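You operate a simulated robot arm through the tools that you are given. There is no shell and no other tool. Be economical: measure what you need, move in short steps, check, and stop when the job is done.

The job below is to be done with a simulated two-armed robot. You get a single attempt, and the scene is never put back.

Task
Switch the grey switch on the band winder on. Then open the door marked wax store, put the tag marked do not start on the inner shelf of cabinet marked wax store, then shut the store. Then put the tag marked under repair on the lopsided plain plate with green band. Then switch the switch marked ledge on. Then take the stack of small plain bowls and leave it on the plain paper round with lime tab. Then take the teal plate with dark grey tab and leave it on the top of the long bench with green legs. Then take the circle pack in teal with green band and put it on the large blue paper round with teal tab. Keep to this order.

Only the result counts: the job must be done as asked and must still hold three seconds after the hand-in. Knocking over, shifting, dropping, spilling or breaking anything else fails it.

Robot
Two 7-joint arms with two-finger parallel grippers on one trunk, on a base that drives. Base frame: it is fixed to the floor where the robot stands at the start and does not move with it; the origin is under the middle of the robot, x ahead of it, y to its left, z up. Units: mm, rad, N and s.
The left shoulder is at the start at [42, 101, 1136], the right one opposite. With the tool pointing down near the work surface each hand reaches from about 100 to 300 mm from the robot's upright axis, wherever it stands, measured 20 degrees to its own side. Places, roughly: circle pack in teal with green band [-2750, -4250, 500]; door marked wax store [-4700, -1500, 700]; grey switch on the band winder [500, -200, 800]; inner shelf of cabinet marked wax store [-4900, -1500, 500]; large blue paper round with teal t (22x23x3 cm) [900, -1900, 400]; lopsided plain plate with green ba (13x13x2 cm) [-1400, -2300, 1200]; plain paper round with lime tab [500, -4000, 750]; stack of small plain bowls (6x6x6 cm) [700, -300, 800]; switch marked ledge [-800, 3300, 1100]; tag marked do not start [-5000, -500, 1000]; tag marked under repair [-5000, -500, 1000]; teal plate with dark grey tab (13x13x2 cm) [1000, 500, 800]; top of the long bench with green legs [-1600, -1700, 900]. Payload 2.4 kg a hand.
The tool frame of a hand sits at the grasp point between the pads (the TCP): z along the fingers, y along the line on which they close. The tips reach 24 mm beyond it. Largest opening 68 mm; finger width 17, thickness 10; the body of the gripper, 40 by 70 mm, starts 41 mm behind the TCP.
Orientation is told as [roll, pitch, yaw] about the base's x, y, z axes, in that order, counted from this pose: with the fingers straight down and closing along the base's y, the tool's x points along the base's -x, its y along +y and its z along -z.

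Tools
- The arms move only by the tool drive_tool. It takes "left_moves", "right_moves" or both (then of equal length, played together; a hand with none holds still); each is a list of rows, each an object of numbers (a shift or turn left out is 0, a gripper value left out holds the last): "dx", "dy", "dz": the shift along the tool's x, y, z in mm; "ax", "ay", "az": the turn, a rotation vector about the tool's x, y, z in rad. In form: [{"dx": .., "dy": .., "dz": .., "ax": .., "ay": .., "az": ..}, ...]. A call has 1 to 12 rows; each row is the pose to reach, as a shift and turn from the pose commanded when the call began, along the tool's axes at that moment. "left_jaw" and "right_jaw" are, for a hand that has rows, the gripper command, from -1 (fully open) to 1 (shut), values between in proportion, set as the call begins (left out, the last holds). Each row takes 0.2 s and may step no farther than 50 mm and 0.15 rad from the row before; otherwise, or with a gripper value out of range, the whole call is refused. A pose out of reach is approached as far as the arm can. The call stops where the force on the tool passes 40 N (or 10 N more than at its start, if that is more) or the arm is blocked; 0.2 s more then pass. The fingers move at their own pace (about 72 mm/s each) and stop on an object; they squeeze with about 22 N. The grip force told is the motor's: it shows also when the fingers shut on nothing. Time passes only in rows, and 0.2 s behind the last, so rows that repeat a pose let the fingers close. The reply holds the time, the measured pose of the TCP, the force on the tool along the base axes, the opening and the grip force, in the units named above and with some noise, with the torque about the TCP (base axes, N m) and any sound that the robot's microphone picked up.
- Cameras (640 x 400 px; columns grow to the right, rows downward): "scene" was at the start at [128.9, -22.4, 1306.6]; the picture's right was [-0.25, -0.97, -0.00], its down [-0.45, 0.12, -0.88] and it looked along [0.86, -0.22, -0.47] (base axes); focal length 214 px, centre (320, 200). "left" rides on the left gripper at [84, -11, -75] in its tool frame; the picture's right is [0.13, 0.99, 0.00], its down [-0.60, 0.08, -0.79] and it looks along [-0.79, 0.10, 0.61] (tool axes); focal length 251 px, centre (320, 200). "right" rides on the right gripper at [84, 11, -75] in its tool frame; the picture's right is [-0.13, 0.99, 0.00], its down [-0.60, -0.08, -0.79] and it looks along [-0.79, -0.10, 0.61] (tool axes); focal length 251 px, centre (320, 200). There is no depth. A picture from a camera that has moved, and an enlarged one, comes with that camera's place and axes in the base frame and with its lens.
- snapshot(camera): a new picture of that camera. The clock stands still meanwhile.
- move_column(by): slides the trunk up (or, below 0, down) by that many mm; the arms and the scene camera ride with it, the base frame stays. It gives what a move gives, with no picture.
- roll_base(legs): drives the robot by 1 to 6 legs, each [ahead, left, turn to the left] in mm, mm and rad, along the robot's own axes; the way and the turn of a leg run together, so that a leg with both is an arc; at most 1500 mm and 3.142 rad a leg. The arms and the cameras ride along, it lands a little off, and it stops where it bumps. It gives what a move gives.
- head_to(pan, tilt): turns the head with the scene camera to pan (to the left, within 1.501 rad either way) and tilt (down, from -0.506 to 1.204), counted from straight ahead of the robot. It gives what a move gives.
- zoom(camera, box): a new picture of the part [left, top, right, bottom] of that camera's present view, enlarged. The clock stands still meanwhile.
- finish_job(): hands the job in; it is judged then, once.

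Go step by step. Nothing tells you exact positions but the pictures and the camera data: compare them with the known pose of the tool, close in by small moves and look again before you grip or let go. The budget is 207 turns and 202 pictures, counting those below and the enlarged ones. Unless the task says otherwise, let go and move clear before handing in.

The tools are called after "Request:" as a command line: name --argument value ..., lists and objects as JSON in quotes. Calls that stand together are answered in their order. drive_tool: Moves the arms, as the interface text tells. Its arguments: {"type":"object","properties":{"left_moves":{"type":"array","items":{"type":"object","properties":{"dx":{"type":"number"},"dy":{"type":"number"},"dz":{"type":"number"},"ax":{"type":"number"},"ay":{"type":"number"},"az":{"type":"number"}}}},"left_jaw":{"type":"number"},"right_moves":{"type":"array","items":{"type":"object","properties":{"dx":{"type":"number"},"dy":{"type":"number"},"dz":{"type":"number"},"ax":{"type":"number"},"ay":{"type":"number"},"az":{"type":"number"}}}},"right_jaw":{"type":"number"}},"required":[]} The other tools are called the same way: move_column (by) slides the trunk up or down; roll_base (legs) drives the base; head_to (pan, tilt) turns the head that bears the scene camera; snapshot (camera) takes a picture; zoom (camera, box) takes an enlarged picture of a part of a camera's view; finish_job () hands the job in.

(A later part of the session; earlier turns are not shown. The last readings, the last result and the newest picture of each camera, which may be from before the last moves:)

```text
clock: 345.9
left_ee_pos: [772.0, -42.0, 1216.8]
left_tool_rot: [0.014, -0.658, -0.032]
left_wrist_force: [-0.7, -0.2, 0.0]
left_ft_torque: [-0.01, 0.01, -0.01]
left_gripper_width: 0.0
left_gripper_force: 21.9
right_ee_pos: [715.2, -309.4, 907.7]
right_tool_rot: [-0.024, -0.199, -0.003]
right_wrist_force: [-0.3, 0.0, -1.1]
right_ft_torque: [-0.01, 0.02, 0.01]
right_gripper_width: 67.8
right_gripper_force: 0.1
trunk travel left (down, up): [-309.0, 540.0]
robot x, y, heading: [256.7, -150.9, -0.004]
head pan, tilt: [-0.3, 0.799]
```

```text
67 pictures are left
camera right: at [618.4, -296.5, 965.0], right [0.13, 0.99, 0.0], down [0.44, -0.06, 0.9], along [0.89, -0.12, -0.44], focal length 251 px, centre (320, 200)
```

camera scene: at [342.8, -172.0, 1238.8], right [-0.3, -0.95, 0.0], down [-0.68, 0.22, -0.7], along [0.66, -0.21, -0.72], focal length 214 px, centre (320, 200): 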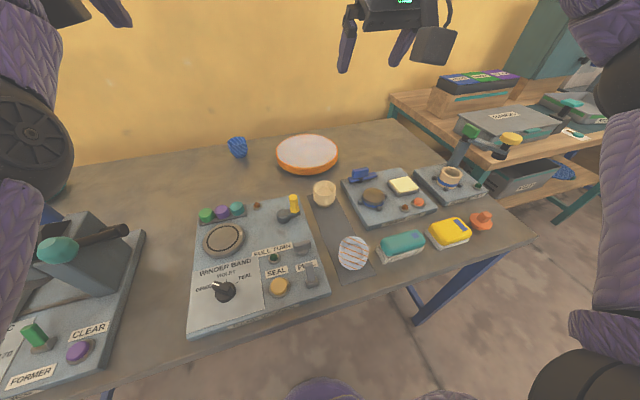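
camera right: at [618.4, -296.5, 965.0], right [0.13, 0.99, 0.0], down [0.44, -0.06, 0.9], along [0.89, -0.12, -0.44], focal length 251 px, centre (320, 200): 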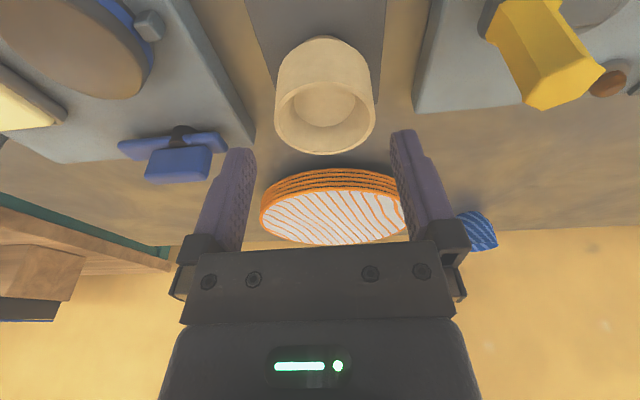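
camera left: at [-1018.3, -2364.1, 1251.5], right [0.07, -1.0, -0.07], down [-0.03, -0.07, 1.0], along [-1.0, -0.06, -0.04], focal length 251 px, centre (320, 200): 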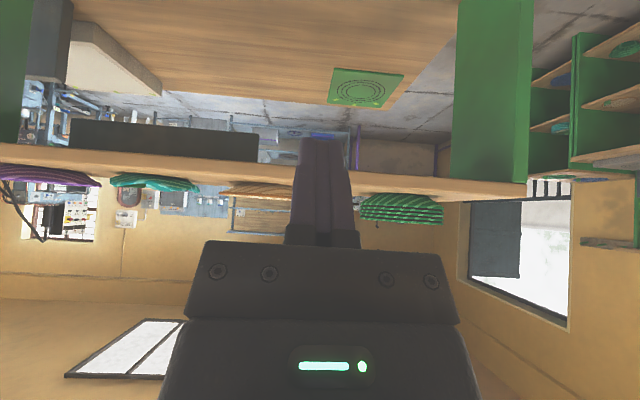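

Request:
drive_tool --right_moves '[{"dx": -5, "dy": 1.5, "dz": 15}, {"dx": -1, "dy": 1.5, "dz": 38}]'

Request:
snapshot --camera "right"

```text
clock: 346.5
left_ee_pos: [772.0, -42.1, 1217.1]
left_tool_rot: [0.013, -0.656, -0.032]
left_wrist_force: [-0.2, 0.6, -0.1]
left_ft_torque: [-0.01, -0.02, 0.0]
left_gripper_width: 0.0
left_gripper_force: 22.2
right_ee_pos: [723.7, -306.6, 872.3]
right_tool_rot: [-0.023, -0.199, -0.004]
right_wrist_force: [0.2, -0.6, 0.5]
right_ft_torque: [-0.02, 0.0, 0.01]
right_gripper_width: 68.0
right_gripper_force: 0.0
trunk travel left (down, up): [-309.0, 540.0]
robot x, y, heading: [257.9, -144.5, -0.009]
head pan, tilt: [-0.3, 0.799]
```

```text
66 pictures are left
camera right: at [627.3, -294.4, 928.3], right [0.13, 0.99, 0.0], down [0.44, -0.06, 0.9], along [0.89, -0.12, -0.44], focal length 251 px, centre (320, 200)
```

right: 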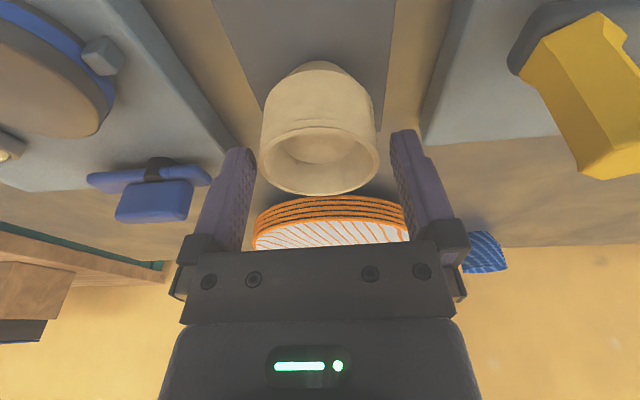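

Request:
drive_tool --right_moves '[{"dx": 2.5, "dy": -0.7, "dz": 12}, {"dx": 4.8, "dy": -1, "dz": 23}]'

Request:
drive_tool --right_moves '[{"dz": 0}, {"dz": 0}, {"dz": 0}]' --right_jaw 1

Request:
snapshot --camera "right"

```text
clock: 347.1
left_ee_pos: [771.3, -40.1, 1217.2]
left_tool_rot: [0.013, -0.656, -0.031]
left_wrist_force: [0.0, -0.2, -0.4]
left_ft_torque: [-0.02, 0.02, 0.0]
left_gripper_width: 0.0
left_gripper_force: 21.6
right_ee_pos: [724.4, -308.5, 848.7]
right_tool_rot: [-0.025, -0.197, -0.004]
right_wrist_force: [0.8, 0.1, 0.3]
right_ft_torque: [0.0, 0.01, 0.05]
right_gripper_width: 68.2
right_gripper_force: 0.0
trunk travel left (down, up): [-309.0, 540.0]
robot x, y, heading: [255.3, -151.1, -0.005]
head pan, tilt: [-0.3, 0.799]
```

```text
clock: 347.9
left_ee_pos: [772.0, -41.0, 1217.1]
left_tool_rot: [0.014, -0.657, -0.032]
left_wrist_force: [0.1, -0.2, 0.3]
left_ft_torque: [-0.04, 0.0, 0.0]
left_gripper_width: 0.0
left_gripper_force: 22.1
right_ee_pos: [724.2, -309.0, 848.0]
right_tool_rot: [-0.023, -0.199, -0.004]
right_wrist_force: [-0.6, 0.3, -0.8]
right_ft_torque: [0.0, 0.0, -0.01]
right_gripper_width: 59.4
right_gripper_force: 22.2
trunk travel left (down, up): [-309.0, 540.0]
robot x, y, heading: [253.3, -150.3, -0.006]
head pan, tilt: [-0.3, 0.799]
```

```text
65 pictures are left
camera right: at [627.4, -295.9, 905.0], right [0.13, 0.99, 0.0], down [0.44, -0.06, 0.9], along [0.89, -0.12, -0.44], focal length 251 px, centre (320, 200)
```

right: 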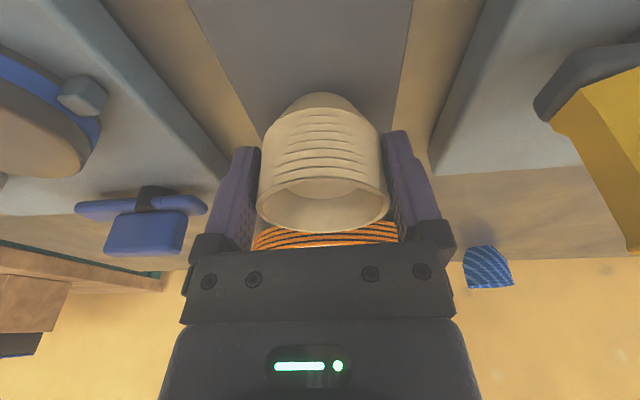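

Request:
drive_tool --right_moves '[{"dx": -4, "dz": -20}, {"dx": -10, "dz": -49}, {"dx": -20, "dz": -98}, {"dx": -30, "dz": -147}]'

Request:
snapshot --camera "right"

Request:
snapshot --camera "scene"

```text
clock: 348.9
left_ee_pos: [771.0, -41.0, 1216.8]
left_tool_rot: [0.014, -0.659, -0.032]
left_wrist_force: [1.0, 0.1, 0.0]
left_ft_torque: [-0.02, 0.03, 0.02]
left_gripper_width: 0.1
left_gripper_force: 21.8
right_ee_pos: [720.7, -304.4, 1000.9]
right_tool_rot: [-0.023, -0.196, -0.004]
right_wrist_force: [0.3, 0.0, -0.5]
right_ft_torque: [0.0, 0.01, -0.02]
right_gripper_width: 59.6
right_gripper_force: 22.5
trunk travel left (down, up): [-309.0, 540.0]
robot x, y, heading: [255.9, -152.2, -0.008]
head pan, tilt: [-0.3, 0.799]
```

```text
64 pictures are left
camera right: at [625.2, -291.0, 1057.6], right [0.13, 0.99, 0.0], down [0.44, -0.06, 0.9], along [0.89, -0.12, -0.44], focal length 251 px, centre (320, 200)
```

right: 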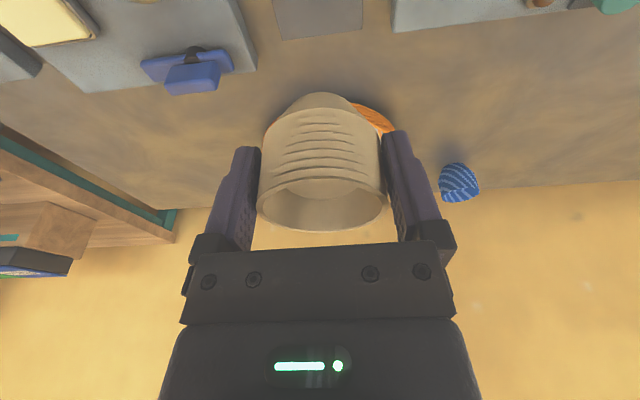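

```text
63 pictures are left
camera scene: at [381.0, -172.1, 1238.7], right [-0.3, -0.95, 0.0], down [-0.68, 0.22, -0.7], along [0.66, -0.21, -0.72], focal length 214 px, centre (320, 200)
```

scene: 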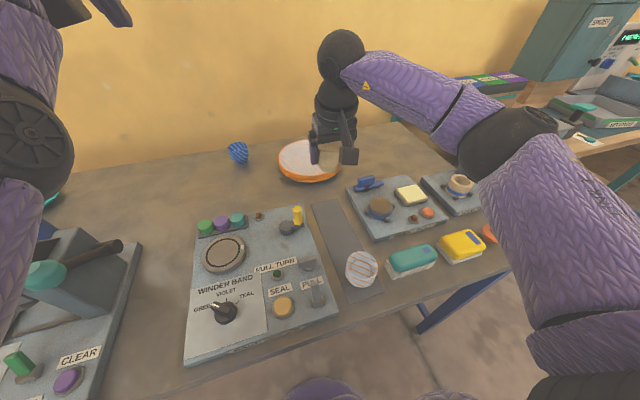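

The whole stack is in hand. I'll carry it south to the paper round near [500,-4000,750].

Request:
roll_base --legs '[[-320, 0, 0], [0, 0, -1.565], [1500, 0, 0], [1200, 0, 0]]'

Request:
head_to --pan 0.3 --tilt 0.5

Request:
snapshot --camera "scene"

```text
clock: 367.3
left_ee_pos: [87.8, -3314.6, 1217.0]
left_tool_rot: [0.014, -0.66, -1.576]
left_wrist_force: [0.6, -0.3, 0.3]
left_ft_torque: [-0.01, 0.01, 0.03]
left_gripper_width: 0.1
left_gripper_force: 22.0
right_ee_pos: [-175.5, -3270.0, 999.9]
right_tool_rot: [-0.023, -0.2, -1.545]
right_wrist_force: [-0.8, -0.2, -0.4]
right_ft_torque: [0.03, 0.01, 0.03]
right_gripper_width: 59.1
right_gripper_force: 22.1
trunk travel left (down, up): [-309.0, 540.0]
robot x, y, heading: [-35.0, -2801.6, -1.549]
head pan, tilt: [-0.3, 0.799]
```

```text
clock: 368.3
left_ee_pos: [87.3, -3314.5, 1217.3]
left_tool_rot: [0.016, -0.658, -1.574]
left_wrist_force: [-1.0, -0.2, -0.3]
left_ft_torque: [-0.02, 0.0, 0.01]
left_gripper_width: 0.3
left_gripper_force: 22.3
right_ee_pos: [-175.1, -3271.7, 999.0]
right_tool_rot: [-0.023, -0.199, -1.546]
right_wrist_force: [0.2, -0.4, -1.3]
right_ft_torque: [-0.01, 0.02, 0.0]
right_gripper_width: 59.1
right_gripper_force: 21.5
trunk travel left (down, up): [-309.0, 540.0]
robot x, y, heading: [-30.5, -2800.9, -1.547]
head pan, tilt: [0.3, 0.499]
```

```text
62 pictures are left
camera scene: at [-1.6, -2933.9, 1264.6], right [-0.95, -0.32, 0.0], down [-0.15, 0.45, -0.88], along [0.28, -0.83, -0.48], focal length 214 px, centre (320, 200)
```

scene: 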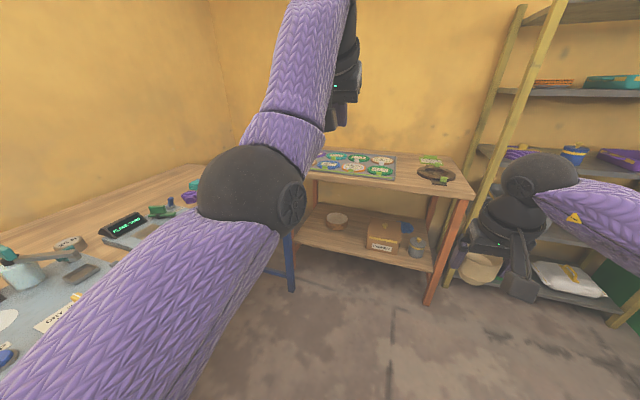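

Request:
drive_tool --left_moves '[{"dy": 40}, {"dy": 80}, {"dy": 120}, {"dy": 160}, {"dy": 200}, {"dy": 240}, {"dy": 280}]'

Request:
roll_base --legs '[[350, 0, 0]]'

Request:
head_to --pan 0.35 --tilt 0.6

Request:
snapshot --camera "scene"

```text
clock: 369.9
left_ee_pos: [332.4, -3287.0, 1203.8]
left_tool_rot: [0.014, -0.661, -1.575]
left_wrist_force: [-0.2, 1.4, 0.2]
left_ft_torque: [0.0, -0.02, 0.0]
left_gripper_width: 0.2
left_gripper_force: 21.7
left hand out of reach, approached as far as the arm can: row 5, 6, 7
right_ee_pos: [-175.3, -3271.6, 999.8]
right_tool_rot: [-0.023, -0.199, -1.546]
right_wrist_force: [-0.2, 0.7, -1.5]
right_ft_torque: [0.02, -0.04, 0.0]
right_gripper_width: 58.8
right_gripper_force: 21.7
trunk travel left (down, up): [-309.0, 540.0]
robot x, y, heading: [-32.8, -2803.3, -1.545]
head pan, tilt: [0.3, 0.499]
```

```text
clock: 372.2
left_ee_pos: [338.2, -3640.0, 1203.7]
left_tool_rot: [0.014, -0.658, -1.575]
left_wrist_force: [-0.5, -0.5, 1.2]
left_ft_torque: [0.0, -0.01, -0.03]
left_gripper_width: 0.0
left_gripper_force: 21.4
right_ee_pos: [-167.2, -3621.7, 998.8]
right_tool_rot: [-0.022, -0.197, -1.55]
right_wrist_force: [-0.5, 1.1, -1.6]
right_ft_torque: [0.01, -0.02, 0.02]
right_gripper_width: 59.0
right_gripper_force: 21.9
trunk travel left (down, up): [-309.0, 540.0]
robot x, y, heading: [-26.5, -3153.5, -1.551]
head pan, tilt: [0.3, 0.499]
```

```text
clock: 372.8
left_ee_pos: [338.3, -3638.7, 1202.6]
left_tool_rot: [0.014, -0.658, -1.575]
left_wrist_force: [0.2, -0.5, 1.0]
left_ft_torque: [-0.03, 0.0, 0.02]
left_gripper_width: 0.0
left_gripper_force: 21.9
right_ee_pos: [-168.4, -3621.5, 1000.2]
right_tool_rot: [-0.022, -0.201, -1.55]
right_wrist_force: [-1.3, 0.1, -1.1]
right_ft_torque: [0.04, -0.02, 0.0]
right_gripper_width: 59.2
right_gripper_force: 22.1
trunk travel left (down, up): [-309.0, 540.0]
robot x, y, heading: [-24.3, -3149.4, -1.549]
head pan, tilt: [0.351, 0.6]
```

```text
61 pictures are left
camera scene: at [9.3, -3280.8, 1255.6], right [-0.93, -0.36, 0.0], down [-0.2, 0.53, -0.83], along [0.3, -0.77, -0.56], focal length 214 px, centre (320, 200)
```

scene: 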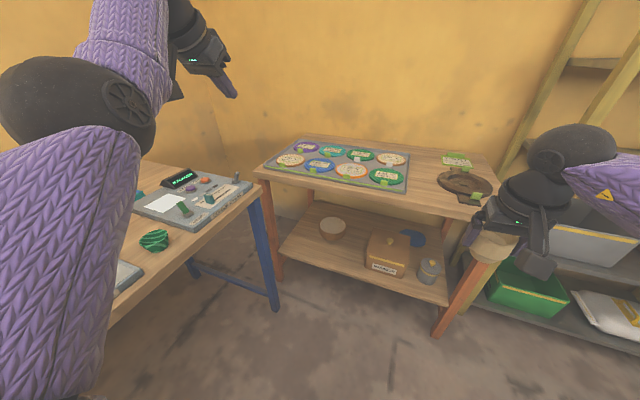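

Now the table with paper rounds is in view; I'll zoom in to find the plain one with the lime tab.

Request:
zoom --camera "scene" --box '[250, 125, 420, 215]'

```text
3.76 times, centred on (335, 170) of scene
camera zoom: at [9.3, -3280.8, 1255.6], right [-0.93, -0.36, 0.0], down [-0.2, 0.53, -0.83], along [0.3, -0.77, -0.56], focal length 807 px, centre (264, 313)
```

zoom: 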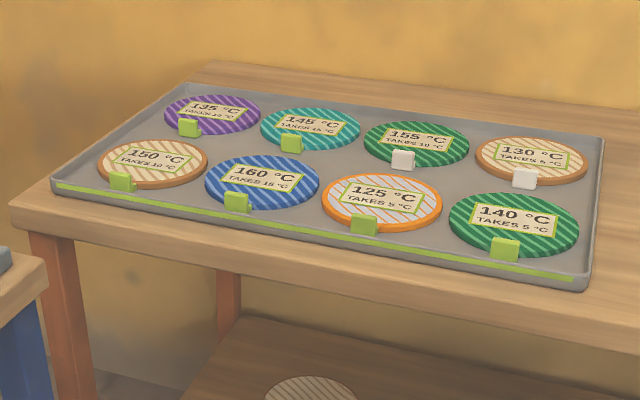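

The plain round with the lime tab is the front-left one (150 °C), near [492,-4129] at z≈835. I'll position the robot and bring the stack over it.

Request:
drive_tool --left_moves '[{"dy": -45}, {"dy": -90}, {"dy": -135}, {"dy": -180}, {"dy": -225}, {"dy": -260}]'

Request:
roll_base --legs '[[480, 228, 0], [0, 0, 0.6]]'

Request:
move_column --by -50

Request:
snapshot --camera "right"

Request:
head_to --pan -0.2 --tilt 0.8

Request:
snapshot --camera "scene"

```text
clock: 373.5
left_ee_pos: [254.3, -3641.7, 1205.8]
left_tool_rot: [0.028, -0.681, -1.593]
left_wrist_force: [3.9, -7.0, -1.2]
left_ft_torque: [-0.13, -0.01, -0.39]
left_gripper_width: 0.0
left_gripper_force: 22.1
right_ee_pos: [-167.6, -3623.0, 999.0]
right_tool_rot: [-0.025, -0.198, -1.548]
right_wrist_force: [0.3, -0.2, -1.2]
right_ft_torque: [0.01, 0.02, 0.0]
right_gripper_width: 59.2
right_gripper_force: 22.5
trunk travel left (down, up): [-309.0, 540.0]
robot x, y, heading: [-27.8, -3152.5, -1.545]
head pan, tilt: [0.351, 0.6]
stopped in row 3 (left hand): the force on the tool passed its limit at 130 N (the readings are from after the stop); the commanded pose is now the measured one
```

```text
clock: 378.2
left_ee_pos: [719.9, -3875.1, 1205.1]
left_tool_rot: [0.028, -0.678, -0.985]
left_wrist_force: [5.3, -7.5, 0.3]
left_ft_torque: [0.01, -0.02, 0.12]
left_gripper_width: 0.0
left_gripper_force: 22.1
right_ee_pos: [362.2, -4098.4, 999.2]
right_tool_rot: [-0.022, -0.197, -0.941]
right_wrist_force: [-1.2, -0.8, -1.2]
right_ft_torque: [0.0, 0.0, 0.02]
right_gripper_width: 59.1
right_gripper_force: 21.7
trunk travel left (down, up): [-309.0, 540.0]
robot x, y, heading: [213.5, -3629.7, -0.941]
head pan, tilt: [0.351, 0.6]
```

```text
clock: 378.7
left_ee_pos: [723.4, -3876.2, 1188.2]
left_tool_rot: [0.033, -0.683, -0.987]
left_wrist_force: [7.8, -11.6, -1.1]
left_ft_torque: [-0.15, -0.11, 0.29]
left_gripper_width: 0.0
left_gripper_force: 22.0
right_ee_pos: [362.1, -4099.2, 980.0]
right_tool_rot: [-0.023, -0.194, -0.941]
right_wrist_force: [-1.0, -0.1, -1.4]
right_ft_torque: [0.01, 0.0, 0.02]
right_gripper_width: 58.9
right_gripper_force: 22.3
trunk travel left (down, up): [-292.0, 558.0]
robot x, y, heading: [212.0, -3629.7, -0.942]
head pan, tilt: [0.351, 0.6]
stopped: the force on the tool passed its limit at 51 N (the readings are from after the stop); the commanded pose is now the measured one
```

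```text
59 pictures are left
camera right: at [316.5, -4013.5, 1037.5], right [0.88, 0.48, 0.0], down [0.21, -0.39, 0.9], along [0.43, -0.79, -0.44], focal length 251 px, centre (320, 200)
```

right: 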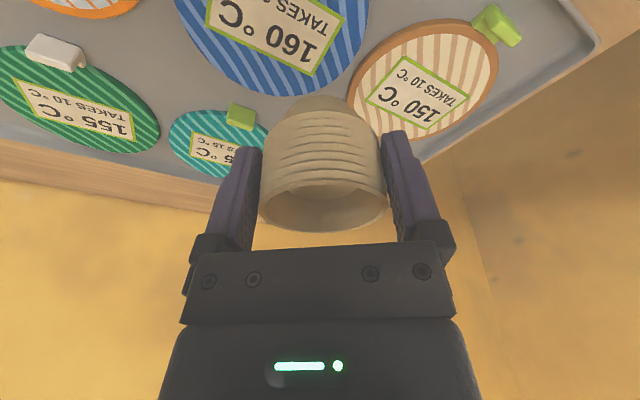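

```text
clock: 379.7
left_ee_pos: [723.0, -3875.7, 1187.3]
left_tool_rot: [0.033, -0.682, -0.991]
left_wrist_force: [15.5, -19.6, 0.6]
left_ft_torque: [-0.05, 0.0, 0.33]
left_gripper_width: 0.0
left_gripper_force: 21.9
right_ee_pos: [363.0, -4098.7, 981.1]
right_tool_rot: [-0.023, -0.195, -0.942]
right_wrist_force: [-0.3, -0.1, -1.2]
right_ft_torque: [0.0, -0.01, -0.05]
right_gripper_width: 58.8
right_gripper_force: 21.8
trunk travel left (down, up): [-292.0, 558.0]
robot x, y, heading: [213.0, -3628.9, -0.946]
head pan, tilt: [-0.201, 0.799]
```

```text
58 pictures are left
camera scene: at [276.5, -3744.5, 1220.8], right [-0.91, -0.42, 0.0], down [-0.3, 0.65, -0.7], along [0.29, -0.63, -0.72], focal length 214 px, centre (320, 200)
```

scene: 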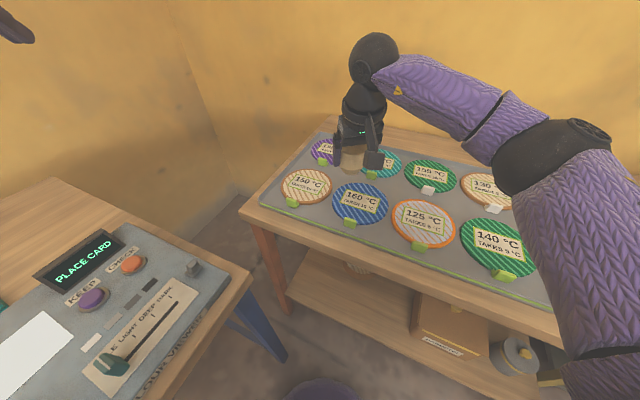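

Request:
drive_tool --left_moves '[{"dx": -10, "dy": 25, "dz": 10}, {"dx": -20, "dy": 55, "dz": 20}]'

Request:
roll_base --legs '[[25, 60, 0]]'

Request:
move_column --by -60

```text
clock: 380.3
left_ee_pos: [778.0, -3863.5, 1182.4]
left_tool_rot: [0.035, -0.682, -0.989]
left_wrist_force: [-0.7, -1.2, -0.6]
left_ft_torque: [-0.02, -0.01, -0.01]
left_gripper_width: 0.0
left_gripper_force: 22.2
left hand out of reach, approached as far as the arm can: row 2
right_ee_pos: [363.0, -4099.3, 980.2]
right_tool_rot: [-0.021, -0.194, -0.94]
right_wrist_force: [0.1, 0.2, -1.5]
right_ft_torque: [0.0, -0.02, -0.01]
right_gripper_width: 59.0
right_gripper_force: 22.4
trunk travel left (down, up): [-292.0, 558.0]
robot x, y, heading: [215.5, -3630.2, -0.941]
head pan, tilt: [-0.201, 0.799]
```

```text
clock: 381.3
left_ee_pos: [841.8, -3847.4, 1181.0]
left_tool_rot: [0.034, -0.682, -0.987]
left_wrist_force: [0.6, -0.7, 0.6]
left_ft_torque: [0.01, 0.02, -0.01]
left_gripper_width: 0.2
left_gripper_force: 22.2
right_ee_pos: [427.1, -4083.7, 980.7]
right_tool_rot: [-0.024, -0.194, -0.94]
right_wrist_force: [0.3, 0.0, -1.9]
right_ft_torque: [0.03, 0.02, 0.05]
right_gripper_width: 59.2
right_gripper_force: 21.9
trunk travel left (down, up): [-292.0, 558.0]
robot x, y, heading: [276.5, -3613.9, -0.94]
head pan, tilt: [-0.201, 0.799]
```

```text
clock: 382.3
left_ee_pos: [842.0, -3846.6, 1121.3]
left_tool_rot: [0.033, -0.684, -0.987]
left_wrist_force: [0.2, -0.2, 0.0]
left_ft_torque: [0.0, -0.01, -0.01]
left_gripper_width: 0.0
left_gripper_force: 22.0
right_ee_pos: [426.2, -4083.2, 920.3]
right_tool_rot: [-0.024, -0.195, -0.941]
right_wrist_force: [0.5, -0.7, -1.3]
right_ft_torque: [0.03, -0.01, 0.02]
right_gripper_width: 58.8
right_gripper_force: 21.7
trunk travel left (down, up): [-232.0, 618.0]
robot x, y, heading: [275.3, -3614.1, -0.941]
head pan, tilt: [-0.201, 0.799]
```

Request:
drive_tool --right_moves '[{"dx": -23, "dy": 15, "dz": 4.5}, {"dx": -46, "dy": 30.6, "dz": 9}]'

Request:
snapshot --camera "scene"

Request:
snapshot --camera "right"

```text
clock: 382.9
left_ee_pos: [842.1, -3847.4, 1122.4]
left_tool_rot: [0.035, -0.684, -0.987]
left_wrist_force: [0.0, -0.5, 0.2]
left_ft_torque: [-0.03, 0.02, 0.0]
left_gripper_width: 0.1
left_gripper_force: 21.9
right_ee_pos: [479.7, -4104.1, 918.3]
right_tool_rot: [-0.024, -0.196, -0.941]
right_wrist_force: [-0.4, -0.3, -1.6]
right_ft_torque: [0.04, 0.01, -0.01]
right_gripper_width: 59.1
right_gripper_force: 21.7
trunk travel left (down, up): [-232.0, 618.0]
robot x, y, heading: [274.5, -3615.7, -0.942]
head pan, tilt: [-0.201, 0.799]
```

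```text
57 pictures are left
camera scene: at [347.5, -3740.4, 1159.9], right [-0.91, -0.42, 0.0], down [-0.3, 0.65, -0.7], along [0.29, -0.63, -0.72], focal length 214 px, centre (320, 200)
```

scene: 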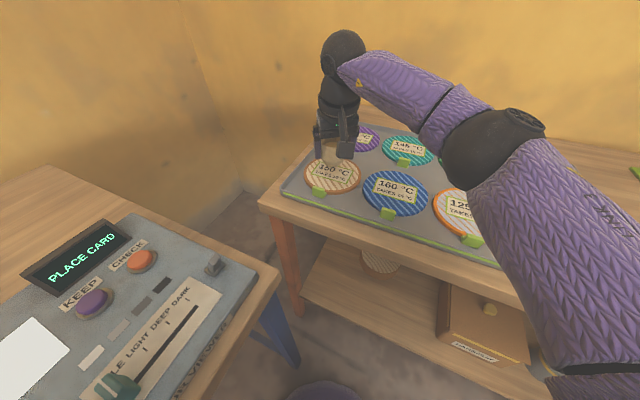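

```text
56 pictures are left
camera right: at [432.9, -4018.7, 976.1], right [0.88, 0.48, 0.0], down [0.21, -0.39, 0.9], along [0.43, -0.79, -0.44], focal length 251 px, centre (320, 200)
```

right: 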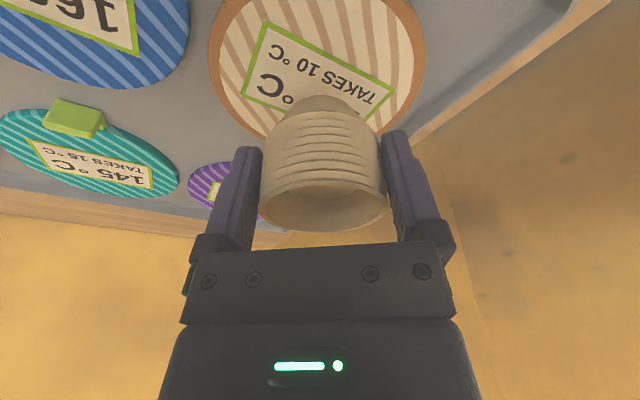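

Request:
drive_tool --right_moves '[{"dx": 3, "dz": 15}, {"dx": 5.5, "dz": 27}, {"dx": 6.5, "dz": 31}, {"dx": 7, "dz": 34}]'

Request:
zoom --camera "right" --box '[200, 0, 440, 250]'

```text
clock: 383.9
left_ee_pos: [841.2, -3848.0, 1121.2]
left_tool_rot: [0.032, -0.683, -0.99]
left_wrist_force: [-0.8, 0.5, -0.3]
left_ft_torque: [-0.03, 0.01, -0.03]
left_gripper_width: 0.0
left_gripper_force: 22.1
right_ee_pos: [476.9, -4104.0, 885.4]
right_tool_rot: [-0.024, -0.194, -0.942]
right_wrist_force: [0.2, -0.7, -0.9]
right_ft_torque: [-0.01, 0.01, 0.0]
right_gripper_width: 58.8
right_gripper_force: 21.9
trunk travel left (down, up): [-232.0, 618.0]
robot x, y, heading: [275.1, -3617.0, -0.944]
head pan, tilt: [-0.201, 0.799]
```

```text
1.60 times, centred on (320, 125) of right
camera zoom: at [430.7, -4018.6, 942.2], right [0.88, 0.48, 0.0], down [0.21, -0.39, 0.9], along [0.43, -0.79, -0.44], focal length 402 px, centre (320, 320)
```

zoom: 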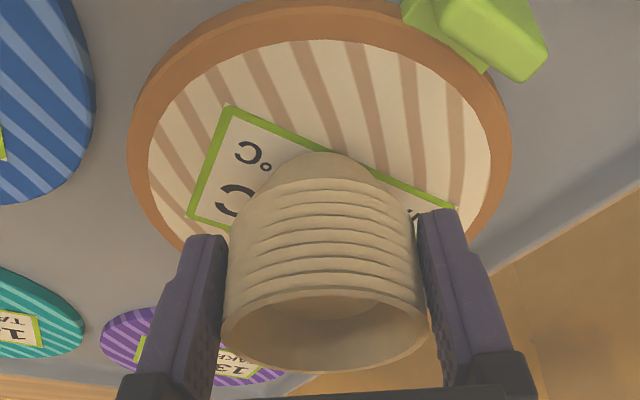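

Request:
drive_tool --right_moves '[{"dx": 0.6, "dz": 3}, {"dx": 1.2, "dz": 6}, {"dx": 1.6, "dz": 8}]'

Request:
drive_tool --right_moves '[{"dx": 0.6, "dz": 3}, {"dx": 1.2, "dz": 6}]'

```text
clock: 384.7
left_ee_pos: [840.9, -3846.5, 1122.2]
left_tool_rot: [0.033, -0.683, -0.99]
left_wrist_force: [-0.9, -0.9, -0.6]
left_ft_torque: [0.01, 0.01, 0.0]
left_gripper_width: 0.0
left_gripper_force: 21.9
right_ee_pos: [477.8, -4102.4, 878.3]
right_tool_rot: [-0.023, -0.198, -0.942]
right_wrist_force: [-1.0, 0.2, 7.7]
right_ft_torque: [-0.02, -0.19, -0.03]
right_gripper_width: 59.2
right_gripper_force: 21.9
trunk travel left (down, up): [-232.0, 618.0]
robot x, y, heading: [278.0, -3610.9, -0.945]
head pan, tilt: [-0.201, 0.799]
```

```text
clock: 385.3
left_ee_pos: [840.3, -3846.6, 1123.8]
left_tool_rot: [0.034, -0.685, -0.99]
left_wrist_force: [-0.5, -0.4, 0.1]
left_ft_torque: [0.02, -0.01, -0.03]
left_gripper_width: 0.0
left_gripper_force: 21.8
right_ee_pos: [477.7, -4101.8, 873.6]
right_tool_rot: [-0.024, -0.202, -0.94]
right_wrist_force: [-1.7, -1.5, 29.8]
right_ft_torque: [-0.28, -0.3, -0.08]
right_gripper_width: 58.0
right_gripper_force: 21.9
trunk travel left (down, up): [-232.0, 618.0]
robot x, y, heading: [276.3, -3613.9, -0.943]
head pan, tilt: [-0.201, 0.799]
```

Contact. Ease up slightly, release and rise.

Request:
drive_tool --right_moves '[{"dx": -0.6, "dz": -3}]'

Request:
drive_tool --right_moves '[{"dz": 0}, {"dz": 0}, {"dz": 0}]' --right_jaw -1

Request:
drive_tool --right_moves '[{"dz": -20}, {"dx": -8, "dz": -55}, {"dx": -14, "dz": -100}, {"dx": -20, "dz": -145}]'

Request:
snapshot --camera "right"

```text
clock: 385.7
left_ee_pos: [841.7, -3847.3, 1122.1]
left_tool_rot: [0.033, -0.684, -0.989]
left_wrist_force: [0.8, -0.2, 0.5]
left_ft_torque: [-0.01, 0.0, -0.03]
left_gripper_width: 0.0
left_gripper_force: 22.1
right_ee_pos: [476.0, -4103.0, 874.6]
right_tool_rot: [-0.022, -0.195, -0.938]
right_wrist_force: [0.2, -0.5, 16.7]
right_ft_torque: [-0.17, -0.31, 0.04]
right_gripper_width: 58.7
right_gripper_force: 21.6
trunk travel left (down, up): [-232.0, 618.0]
robot x, y, heading: [271.1, -3617.3, -0.941]
head pan, tilt: [-0.201, 0.799]
```

```text
clock: 386.5
left_ee_pos: [841.7, -3847.9, 1121.6]
left_tool_rot: [0.034, -0.683, -0.989]
left_wrist_force: [0.2, -0.7, -0.2]
left_ft_torque: [0.0, 0.0, -0.02]
left_gripper_width: 0.2
left_gripper_force: 22.5
right_ee_pos: [476.6, -4103.8, 873.6]
right_tool_rot: [-0.023, -0.194, -0.941]
right_wrist_force: [0.3, 0.9, -0.6]
right_ft_torque: [0.0, -0.01, 0.03]
right_gripper_width: 68.1
right_gripper_force: 0.0
trunk travel left (down, up): [-232.0, 618.0]
robot x, y, heading: [276.8, -3616.1, -0.94]
head pan, tilt: [-0.201, 0.799]
```

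```text
clock: 387.5
left_ee_pos: [839.8, -3846.7, 1122.4]
left_tool_rot: [0.034, -0.681, -0.988]
left_wrist_force: [0.0, 0.5, -0.6]
left_ft_torque: [0.0, 0.01, 0.0]
left_gripper_width: 0.2
left_gripper_force: 21.6
right_ee_pos: [475.2, -4093.6, 1018.4]
right_tool_rot: [-0.024, -0.194, -0.94]
right_wrist_force: [0.3, -0.3, -1.1]
right_ft_torque: [0.01, -0.04, -0.02]
right_gripper_width: 68.1
right_gripper_force: 0.0
trunk travel left (down, up): [-232.0, 618.0]
robot x, y, heading: [272.8, -3614.1, -0.942]
head pan, tilt: [-0.201, 0.799]
```

```text
54 pictures are left
camera right: at [428.0, -4008.7, 1076.0], right [0.88, 0.48, 0.0], down [0.21, -0.39, 0.9], along [0.43, -0.79, -0.44], focal length 251 px, centre (320, 200)
```

right: 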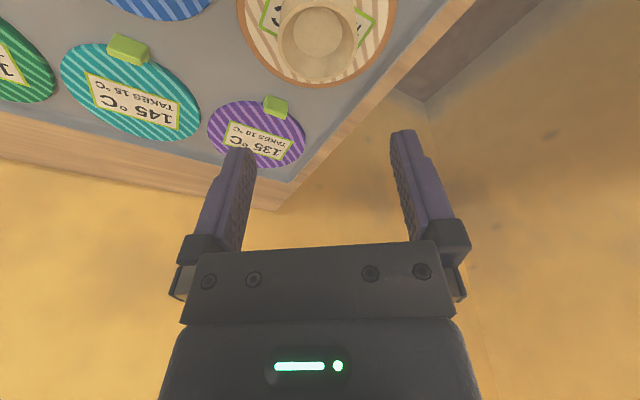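

The stack stands on the round. Next the teal plate near [1023,456] on the first bench: I'll drive round to its north end.

Request:
move_column --by 100

Request:
roll_base --legs '[[-420, 0, 0], [0, 0, 2.5], [1500, 0, 0], [1500, 0, 0], [1200, 0, 0]]'

Request:
roll_base --legs '[[0, 0, -2.33]]'

Request:
head_to --pan 0 --tilt 0.5

Request:
snapshot --camera "scene"

```text
clock: 388.8
left_ee_pos: [836.9, -3843.5, 1228.7]
left_tool_rot: [0.037, -0.696, -0.991]
left_wrist_force: [-0.5, 0.1, -0.2]
left_ft_torque: [0.0, 0.02, 0.0]
left_gripper_width: 0.0
left_gripper_force: 22.0
right_ee_pos: [475.6, -4095.4, 1119.4]
right_tool_rot: [-0.022, -0.194, -0.942]
right_wrist_force: [0.2, -0.2, -0.1]
right_ft_torque: [-0.02, 0.0, 0.0]
right_gripper_width: 68.3
right_gripper_force: 0.0
trunk travel left (down, up): [-332.0, 518.0]
robot x, y, heading: [278.4, -3616.2, -0.944]
head pan, tilt: [-0.201, 0.799]
```

```text
clock: 417.3
left_ee_pos: [-262.6, 1486.3, 1228.4]
left_tool_rot: [0.037, -0.698, 1.54]
left_wrist_force: [0.1, 0.3, 0.3]
left_ft_torque: [-0.04, -0.01, 0.02]
left_gripper_width: 0.0
left_gripper_force: 21.8
right_ee_pos: [178.7, 1487.5, 1120.9]
right_tool_rot: [-0.023, -0.195, 1.589]
right_wrist_force: [-0.7, 0.4, 0.1]
right_ft_torque: [-0.02, 0.02, 0.02]
right_gripper_width: 67.9
right_gripper_force: 0.0
trunk travel left (down, up): [-332.0, 518.0]
robot x, y, heading: [66.2, 975.7, 1.588]
head pan, tilt: [-0.201, 0.799]
```

```text
clock: 423.2
left_ee_pos: [664.6, 870.6, 1228.4]
left_tool_rot: [0.036, -0.697, -0.785]
left_wrist_force: [-0.5, 0.2, 0.8]
left_ft_torque: [0.0, -0.02, 0.0]
left_gripper_width: 0.2
left_gripper_force: 22.1
right_ee_pos: [360.1, 548.2, 1120.8]
right_tool_rot: [-0.023, -0.194, -0.736]
right_wrist_force: [0.4, -0.2, 0.7]
right_ft_torque: [-0.04, -0.02, 0.02]
right_gripper_width: 67.8
right_gripper_force: 0.1
trunk travel left (down, up): [-332.0, 518.0]
robot x, y, heading: [67.6, 978.7, -0.735]
head pan, tilt: [-0.201, 0.799]
```

```text
clock: 424.0
left_ee_pos: [662.9, 869.0, 1228.9]
left_tool_rot: [0.035, -0.698, -0.785]
left_wrist_force: [-0.2, 0.2, 0.0]
left_ft_torque: [0.02, -0.02, -0.01]
left_gripper_width: 0.0
left_gripper_force: 21.6
right_ee_pos: [361.7, 548.7, 1120.2]
right_tool_rot: [-0.023, -0.196, -0.737]
right_wrist_force: [-0.2, 1.2, 0.0]
right_ft_torque: [-0.01, -0.01, 0.01]
right_gripper_width: 68.0
right_gripper_force: 0.0
trunk travel left (down, up): [-332.0, 518.0]
robot x, y, heading: [69.5, 975.5, -0.737]
head pan, tilt: [0.0, 0.499]
```

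```text
53 pictures are left
camera scene: at [167.3, 888.8, 1287.2], right [-0.67, -0.74, 0.0], down [-0.35, 0.32, -0.88], along [0.65, -0.59, -0.48], focal length 214 px, centre (320, 200)
```

scene: 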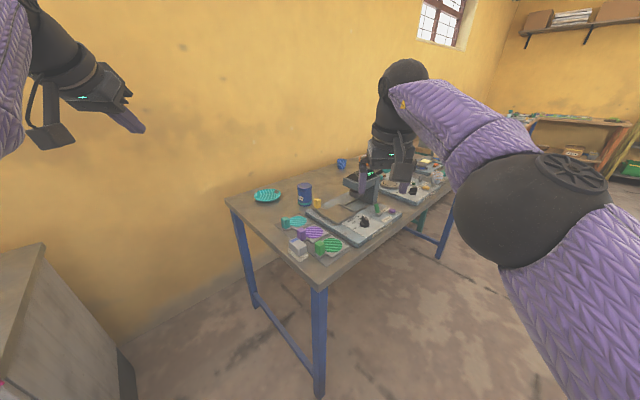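

Request:
drive_tool --left_moves '[{"dx": -13, "dz": -35}, {"dx": -18, "dz": -75}, {"dx": -20, "dz": -115}, {"dx": -20, "dz": -150}, {"dx": -20, "dz": -180}]'

Request:
zoom --camera "scene" --box '[230, 170, 350, 270]'

```text
clock: 425.2
left_ee_pos: [586.4, 936.1, 1338.2]
left_tool_rot: [0.035, -0.696, -0.786]
left_wrist_force: [0.4, -0.8, -1.6]
left_ft_torque: [0.0, 0.0, -0.02]
left_gripper_width: 0.1
left_gripper_force: 21.7
left hand out of reach, approached as far as the arm can: row 1, 2, 3, 4, 5
right_ee_pos: [362.3, 548.7, 1120.0]
right_tool_rot: [-0.024, -0.193, -0.736]
right_wrist_force: [0.4, -1.0, -0.2]
right_ft_torque: [0.05, -0.02, 0.01]
right_gripper_width: 67.8
right_gripper_force: 0.0
trunk travel left (down, up): [-332.0, 518.0]
robot x, y, heading: [67.9, 979.3, -0.738]
head pan, tilt: [0.0, 0.499]
```

```text
4.00 times, centred on (290, 220) of scene
camera zoom: at [168.2, 888.3, 1287.1], right [-0.67, -0.74, 0.0], down [-0.36, 0.32, -0.88], along [0.65, -0.59, -0.48], focal length 858 px, centre (440, 120)
```

zoom: 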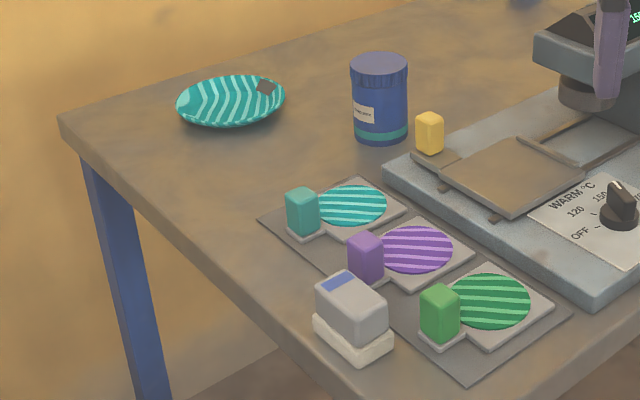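

Request:
drive_tool --left_moves '[{"dx": 10, "dz": -35}, {"dx": 20, "dz": -70}, {"dx": 30, "dz": -105}, {"dx": 40, "dz": -140}, {"dx": 51, "dz": -173}]'

Request:
roll_base --legs '[[537, 309, 0]]'

Request:
snapshot --camera "right"

Request:
snapshot --camera "scene"

```text
clock: 426.4
left_ee_pos: [523.9, 992.3, 1388.7]
left_tool_rot: [0.031, -0.711, -0.776]
left_wrist_force: [0.4, 0.1, -0.4]
left_ft_torque: [0.02, 0.02, 0.01]
left_gripper_width: 0.0
left_gripper_force: 22.1
left hand out of reach, approached as far as the arm can: row 3, 4, 5
right_ee_pos: [360.4, 548.8, 1121.2]
right_tool_rot: [-0.023, -0.196, -0.736]
right_wrist_force: [-0.7, 0.6, 0.1]
right_ft_torque: [0.0, 0.0, -0.01]
right_gripper_width: 68.1
right_gripper_force: 0.1
trunk travel left (down, up): [-332.0, 518.0]
robot x, y, heading: [66.5, 981.8, -0.735]
head pan, tilt: [0.0, 0.499]
```

```text
clock: 429.9
left_ee_pos: [1130.2, 855.9, 1388.1]
left_tool_rot: [0.03, -0.713, -0.772]
left_wrist_force: [-0.5, -0.4, 0.7]
left_ft_torque: [-0.02, 0.0, -0.02]
left_gripper_width: 0.0
left_gripper_force: 21.9
right_ee_pos: [967.4, 412.0, 1119.6]
right_tool_rot: [-0.022, -0.195, -0.732]
right_wrist_force: [1.1, -0.7, -0.1]
right_ft_torque: [-0.02, 0.0, 0.02]
right_gripper_width: 67.9
right_gripper_force: 0.0
trunk travel left (down, up): [-332.0, 518.0]
robot x, y, heading: [675.0, 841.8, -0.737]
head pan, tilt: [0.0, 0.499]
```

```text
51 pictures are left
camera right: at [904.0, 486.4, 1177.6], right [0.76, 0.65, 0.0], down [0.29, -0.34, 0.9], along [0.58, -0.68, -0.44], focal length 251 px, centre (320, 200)
```

right: 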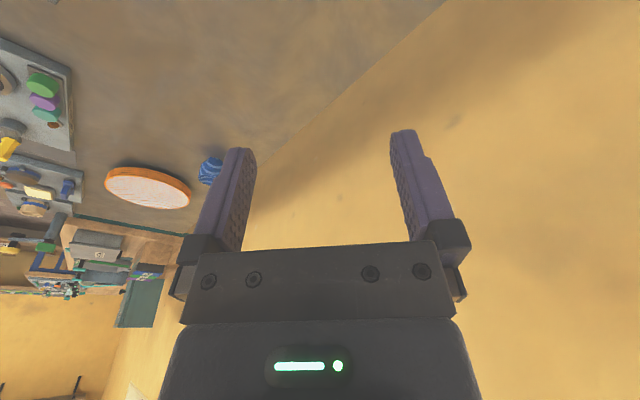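

```text
50 pictures are left
camera scene: at [773.0, 751.7, 1287.2], right [-0.67, -0.74, 0.0], down [-0.36, 0.32, -0.88], along [0.65, -0.59, -0.48], focal length 214 px, centre (320, 200)
```

scene: 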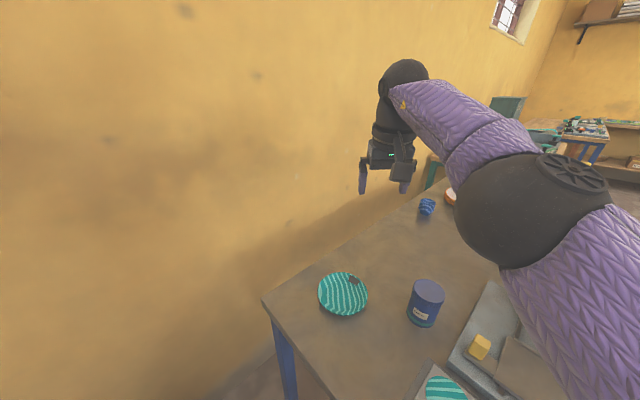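

Request:
move_column --by -190

Request:
drive_tool --right_moves '[{"dx": 7, "dz": 35}]'

Request:
snapshot --camera "right"

```text
clock: 431.9
left_ee_pos: [1176.8, 814.8, 1158.8]
left_tool_rot: [0.024, -0.587, -0.769]
left_wrist_force: [0.4, 0.3, -0.4]
left_ft_torque: [0.02, 0.01, -0.02]
left_gripper_width: 0.0
left_gripper_force: 22.1
right_ee_pos: [967.6, 413.5, 929.4]
right_tool_rot: [-0.024, -0.194, -0.734]
right_wrist_force: [0.0, -0.3, -0.4]
right_ft_torque: [0.0, -0.03, -0.01]
right_gripper_width: 68.0
right_gripper_force: 0.2
trunk travel left (down, up): [-142.0, 708.0]
robot x, y, heading: [671.2, 844.6, -0.733]
head pan, tilt: [0.0, 0.499]
```

```text
clock: 432.3
left_ee_pos: [1175.7, 813.0, 1159.3]
left_tool_rot: [0.024, -0.586, -0.769]
left_wrist_force: [-0.7, 0.5, 0.3]
left_ft_torque: [0.0, 0.01, 0.02]
left_gripper_width: 0.0
left_gripper_force: 21.9
right_ee_pos: [966.7, 412.3, 892.9]
right_tool_rot: [-0.024, -0.195, -0.734]
right_wrist_force: [0.8, -0.2, 0.0]
right_ft_torque: [-0.01, 0.04, 0.02]
right_gripper_width: 68.0
right_gripper_force: 0.0
trunk travel left (down, up): [-142.0, 708.0]
robot x, y, heading: [672.2, 844.7, -0.734]
head pan, tilt: [0.0, 0.499]
```

```text
49 pictures are left
camera right: at [903.0, 486.6, 951.1], right [0.76, 0.65, 0.0], down [0.29, -0.34, 0.9], along [0.58, -0.68, -0.44], focal length 251 px, centre (320, 200)
```

right: 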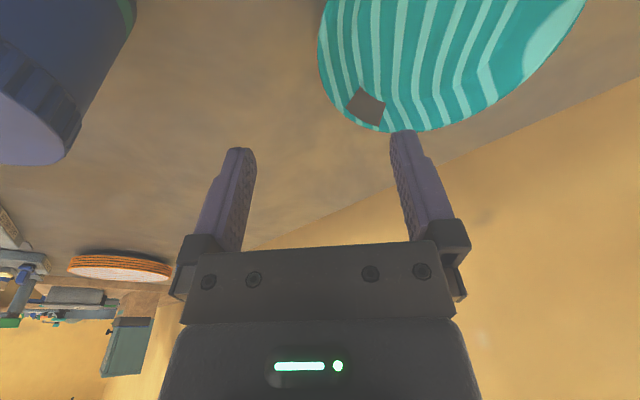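

Request:
drive_tool --right_moves '[{"dx": 21.6, "dy": 3, "dz": -4.3}, {"dx": 27.5, "dy": 3, "dz": 25}]'

Request:
snapshot --camera "right"

```text
clock: 432.9
left_ee_pos: [1176.3, 814.4, 1160.1]
left_tool_rot: [0.025, -0.586, -0.77]
left_wrist_force: [1.0, -0.2, 0.2]
left_ft_torque: [0.01, 0.02, -0.04]
left_gripper_width: 0.0
left_gripper_force: 22.4
right_ee_pos: [950.7, 429.6, 863.8]
right_tool_rot: [-0.023, -0.193, -0.734]
right_wrist_force: [0.6, 0.2, 0.4]
right_ft_torque: [0.01, 0.0, -0.05]
right_gripper_width: 68.4
right_gripper_force: 0.1
trunk travel left (down, up): [-142.0, 708.0]
robot x, y, heading: [670.0, 839.2, -0.736]
head pan, tilt: [0.0, 0.499]
```

```text
48 pictures are left
camera right: at [887.9, 503.9, 920.7], right [0.76, 0.65, 0.0], down [0.29, -0.34, 0.9], along [0.58, -0.68, -0.44], focal length 251 px, centre (320, 200)
```

right: 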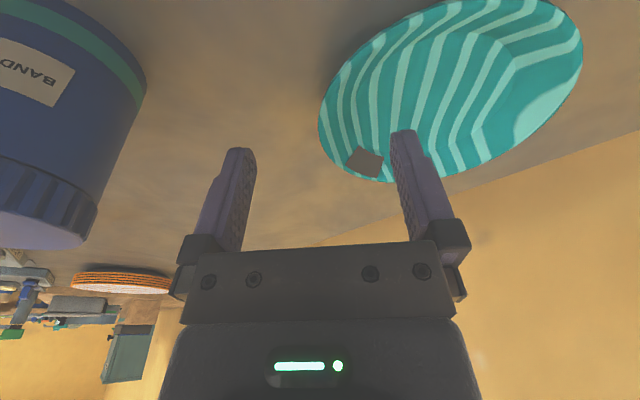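

Request:
drive_tool --right_moves '[{"dx": 5, "dy": 6, "dz": 0}, {"dx": 7.5, "dy": 6, "dz": 13}, {"dx": 10, "dy": 6, "dz": 25}]'

Request:
snapshot --camera "right"

```text
clock: 433.7
left_ee_pos: [1175.3, 814.2, 1159.6]
left_tool_rot: [0.023, -0.586, -0.769]
left_wrist_force: [1.1, 0.4, -0.8]
left_ft_torque: [-0.02, -0.01, 0.05]
left_gripper_width: 0.1
left_gripper_force: 21.8
right_ee_pos: [951.8, 437.2, 837.8]
right_tool_rot: [-0.023, -0.196, -0.734]
right_wrist_force: [0.4, -0.2, 0.7]
right_ft_torque: [0.04, 0.01, -0.02]
right_gripper_width: 68.1
right_gripper_force: 0.1
trunk travel left (down, up): [-142.0, 708.0]
robot x, y, heading: [669.2, 844.4, -0.737]
head pan, tilt: [0.0, 0.499]
```

```text
47 pictures are left
camera right: at [888.2, 510.1, 894.6], right [0.76, 0.65, 0.0], down [0.29, -0.34, 0.9], along [0.58, -0.68, -0.44], focal length 251 px, centre (320, 200)
```

right: 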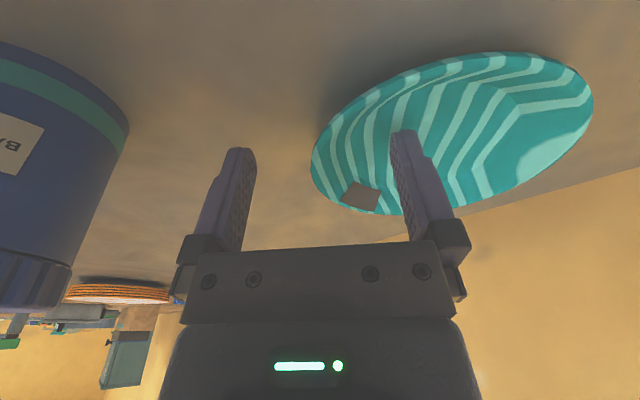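

Request:
drive_tool --right_moves '[{"dx": 0.8, "dz": 4}]'

Request:
drive_tool --right_moves '[{"dz": 0}, {"dz": 0}, {"dz": 0}, {"dz": 0}]' --right_jaw 1

Request:
drive_tool --right_moves '[{"dx": -3, "dz": -15}, {"dx": -8, "dz": -40}]'

Request:
snapshot --camera "right"

```text
clock: 434.1
left_ee_pos: [1175.4, 814.4, 1159.3]
left_tool_rot: [0.023, -0.587, -0.77]
left_wrist_force: [-0.5, 0.3, -0.1]
left_ft_torque: [0.01, -0.03, 0.02]
left_gripper_width: 0.2
left_gripper_force: 22.0
right_ee_pos: [952.1, 435.3, 832.5]
right_tool_rot: [-0.024, -0.195, -0.732]
right_wrist_force: [0.1, -0.8, 0.1]
right_ft_torque: [0.06, 0.01, 0.0]
right_gripper_width: 68.2
right_gripper_force: 0.0
trunk travel left (down, up): [-142.0, 708.0]
robot x, y, heading: [673.9, 839.3, -0.732]
head pan, tilt: [0.0, 0.499]
```

```text
clock: 435.1
left_ee_pos: [1176.3, 814.1, 1160.3]
left_tool_rot: [0.024, -0.586, -0.77]
left_wrist_force: [-0.6, -0.2, 0.3]
left_ft_torque: [0.0, 0.02, 0.01]
left_gripper_width: 0.1
left_gripper_force: 21.8
right_ee_pos: [951.4, 436.0, 834.0]
right_tool_rot: [-0.022, -0.198, -0.735]
right_wrist_force: [3.2, -4.2, 11.9]
right_ft_torque: [0.3, -0.24, -0.17]
right_gripper_width: 16.1
right_gripper_force: 22.0
trunk travel left (down, up): [-142.0, 708.0]
robot x, y, heading: [669.4, 838.5, -0.738]
head pan, tilt: [0.0, 0.499]
```

```text
clock: 435.7
left_ee_pos: [1176.1, 814.2, 1159.3]
left_tool_rot: [0.024, -0.585, -0.769]
left_wrist_force: [-0.1, 0.2, 0.2]
left_ft_torque: [-0.03, 0.04, 0.03]
left_gripper_width: 0.0
left_gripper_force: 22.3
right_ee_pos: [950.8, 437.8, 872.5]
right_tool_rot: [-0.023, -0.196, -0.733]
right_wrist_force: [0.1, 1.9, 2.1]
right_ft_torque: [0.19, -0.11, 0.04]
right_gripper_width: 5.8
right_gripper_force: 22.3
trunk travel left (down, up): [-142.0, 708.0]
robot x, y, heading: [673.1, 839.6, -0.732]
head pan, tilt: [0.0, 0.499]
```

```text
46 pictures are left
camera right: at [888.6, 511.5, 931.6], right [0.76, 0.65, 0.0], down [0.29, -0.34, 0.9], along [0.58, -0.68, -0.44], focal length 251 px, centre (320, 200)
```

right: 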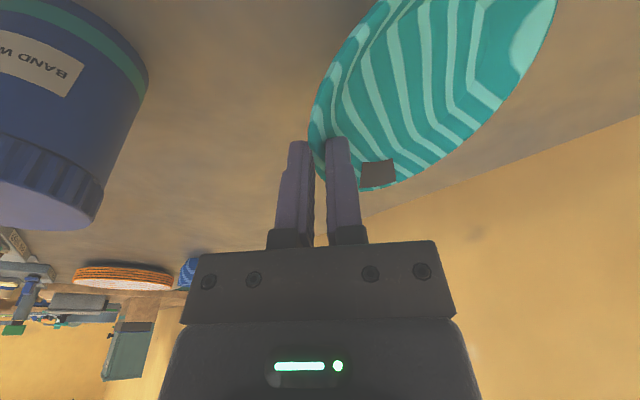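

Request:
drive_tool --right_moves '[{"dx": -6, "dz": -30}, {"dx": -12, "dz": -60}]'

Request:
snapshot --camera "right"

```text
clock: 436.3
left_ee_pos: [1176.1, 813.8, 1159.6]
left_tool_rot: [0.024, -0.586, -0.771]
left_wrist_force: [-0.6, 0.1, 0.9]
left_ft_torque: [-0.01, 0.04, -0.02]
left_gripper_width: 0.0
left_gripper_force: 22.0
right_ee_pos: [953.3, 437.0, 936.0]
right_tool_rot: [-0.023, -0.196, -0.733]
right_wrist_force: [-0.9, 0.3, 0.4]
right_ft_torque: [-0.04, -0.01, 0.04]
right_gripper_width: 1.6
right_gripper_force: 21.2
trunk travel left (down, up): [-142.0, 708.0]
robot x, y, heading: [671.6, 842.2, -0.738]
head pan, tilt: [0.0, 0.499]
```

```text
45 pictures are left
camera right: at [889.5, 511.2, 993.2], right [0.76, 0.65, 0.0], down [0.29, -0.34, 0.9], along [0.58, -0.68, -0.44], focal length 251 px, centre (320, 200)
```

right: 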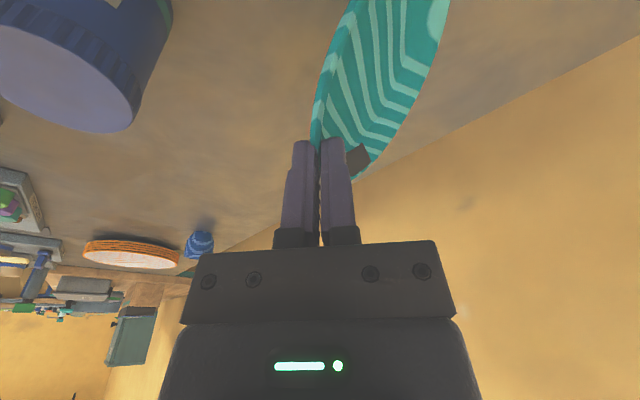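

The plate is slipping to the finger tips. I'll lower it back the same way and regrip better.

Request:
drive_tool --right_moves '[{"dx": 5, "dz": 25}, {"dx": 10, "dz": 50}, {"dx": 15, "dz": 75}, {"dx": 18.5, "dz": 95}]'

Request:
snapshot --camera "right"

```text
clock: 437.3
left_ee_pos: [1175.5, 814.3, 1159.5]
left_tool_rot: [0.025, -0.588, -0.769]
left_wrist_force: [-0.1, 0.0, -0.3]
left_ft_torque: [-0.01, 0.0, 0.01]
left_gripper_width: 0.1
left_gripper_force: 21.6
right_ee_pos: [951.0, 436.8, 838.4]
right_tool_rot: [-0.023, -0.196, -0.733]
right_wrist_force: [-2.3, -4.0, 7.7]
right_ft_torque: [0.27, -0.01, 0.09]
right_gripper_width: 8.7
right_gripper_force: 21.9
trunk travel left (down, up): [-142.0, 708.0]
robot x, y, heading: [674.4, 841.3, -0.735]
head pan, tilt: [0.0, 0.499]
```

```text
44 pictures are left
camera right: at [887.6, 510.4, 896.0], right [0.76, 0.65, 0.0], down [0.28, -0.34, 0.9], along [0.58, -0.68, -0.44], focal length 251 px, centre (320, 200)
```

right: 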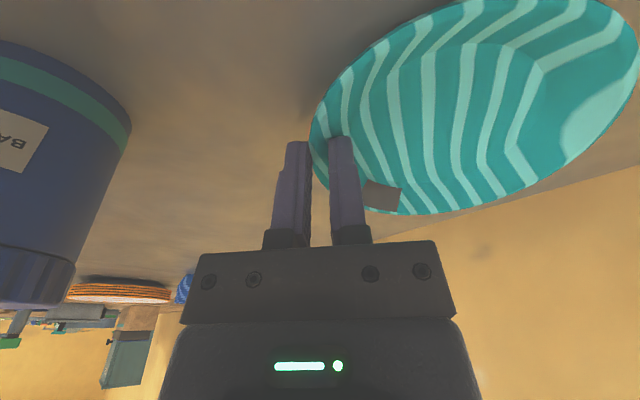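

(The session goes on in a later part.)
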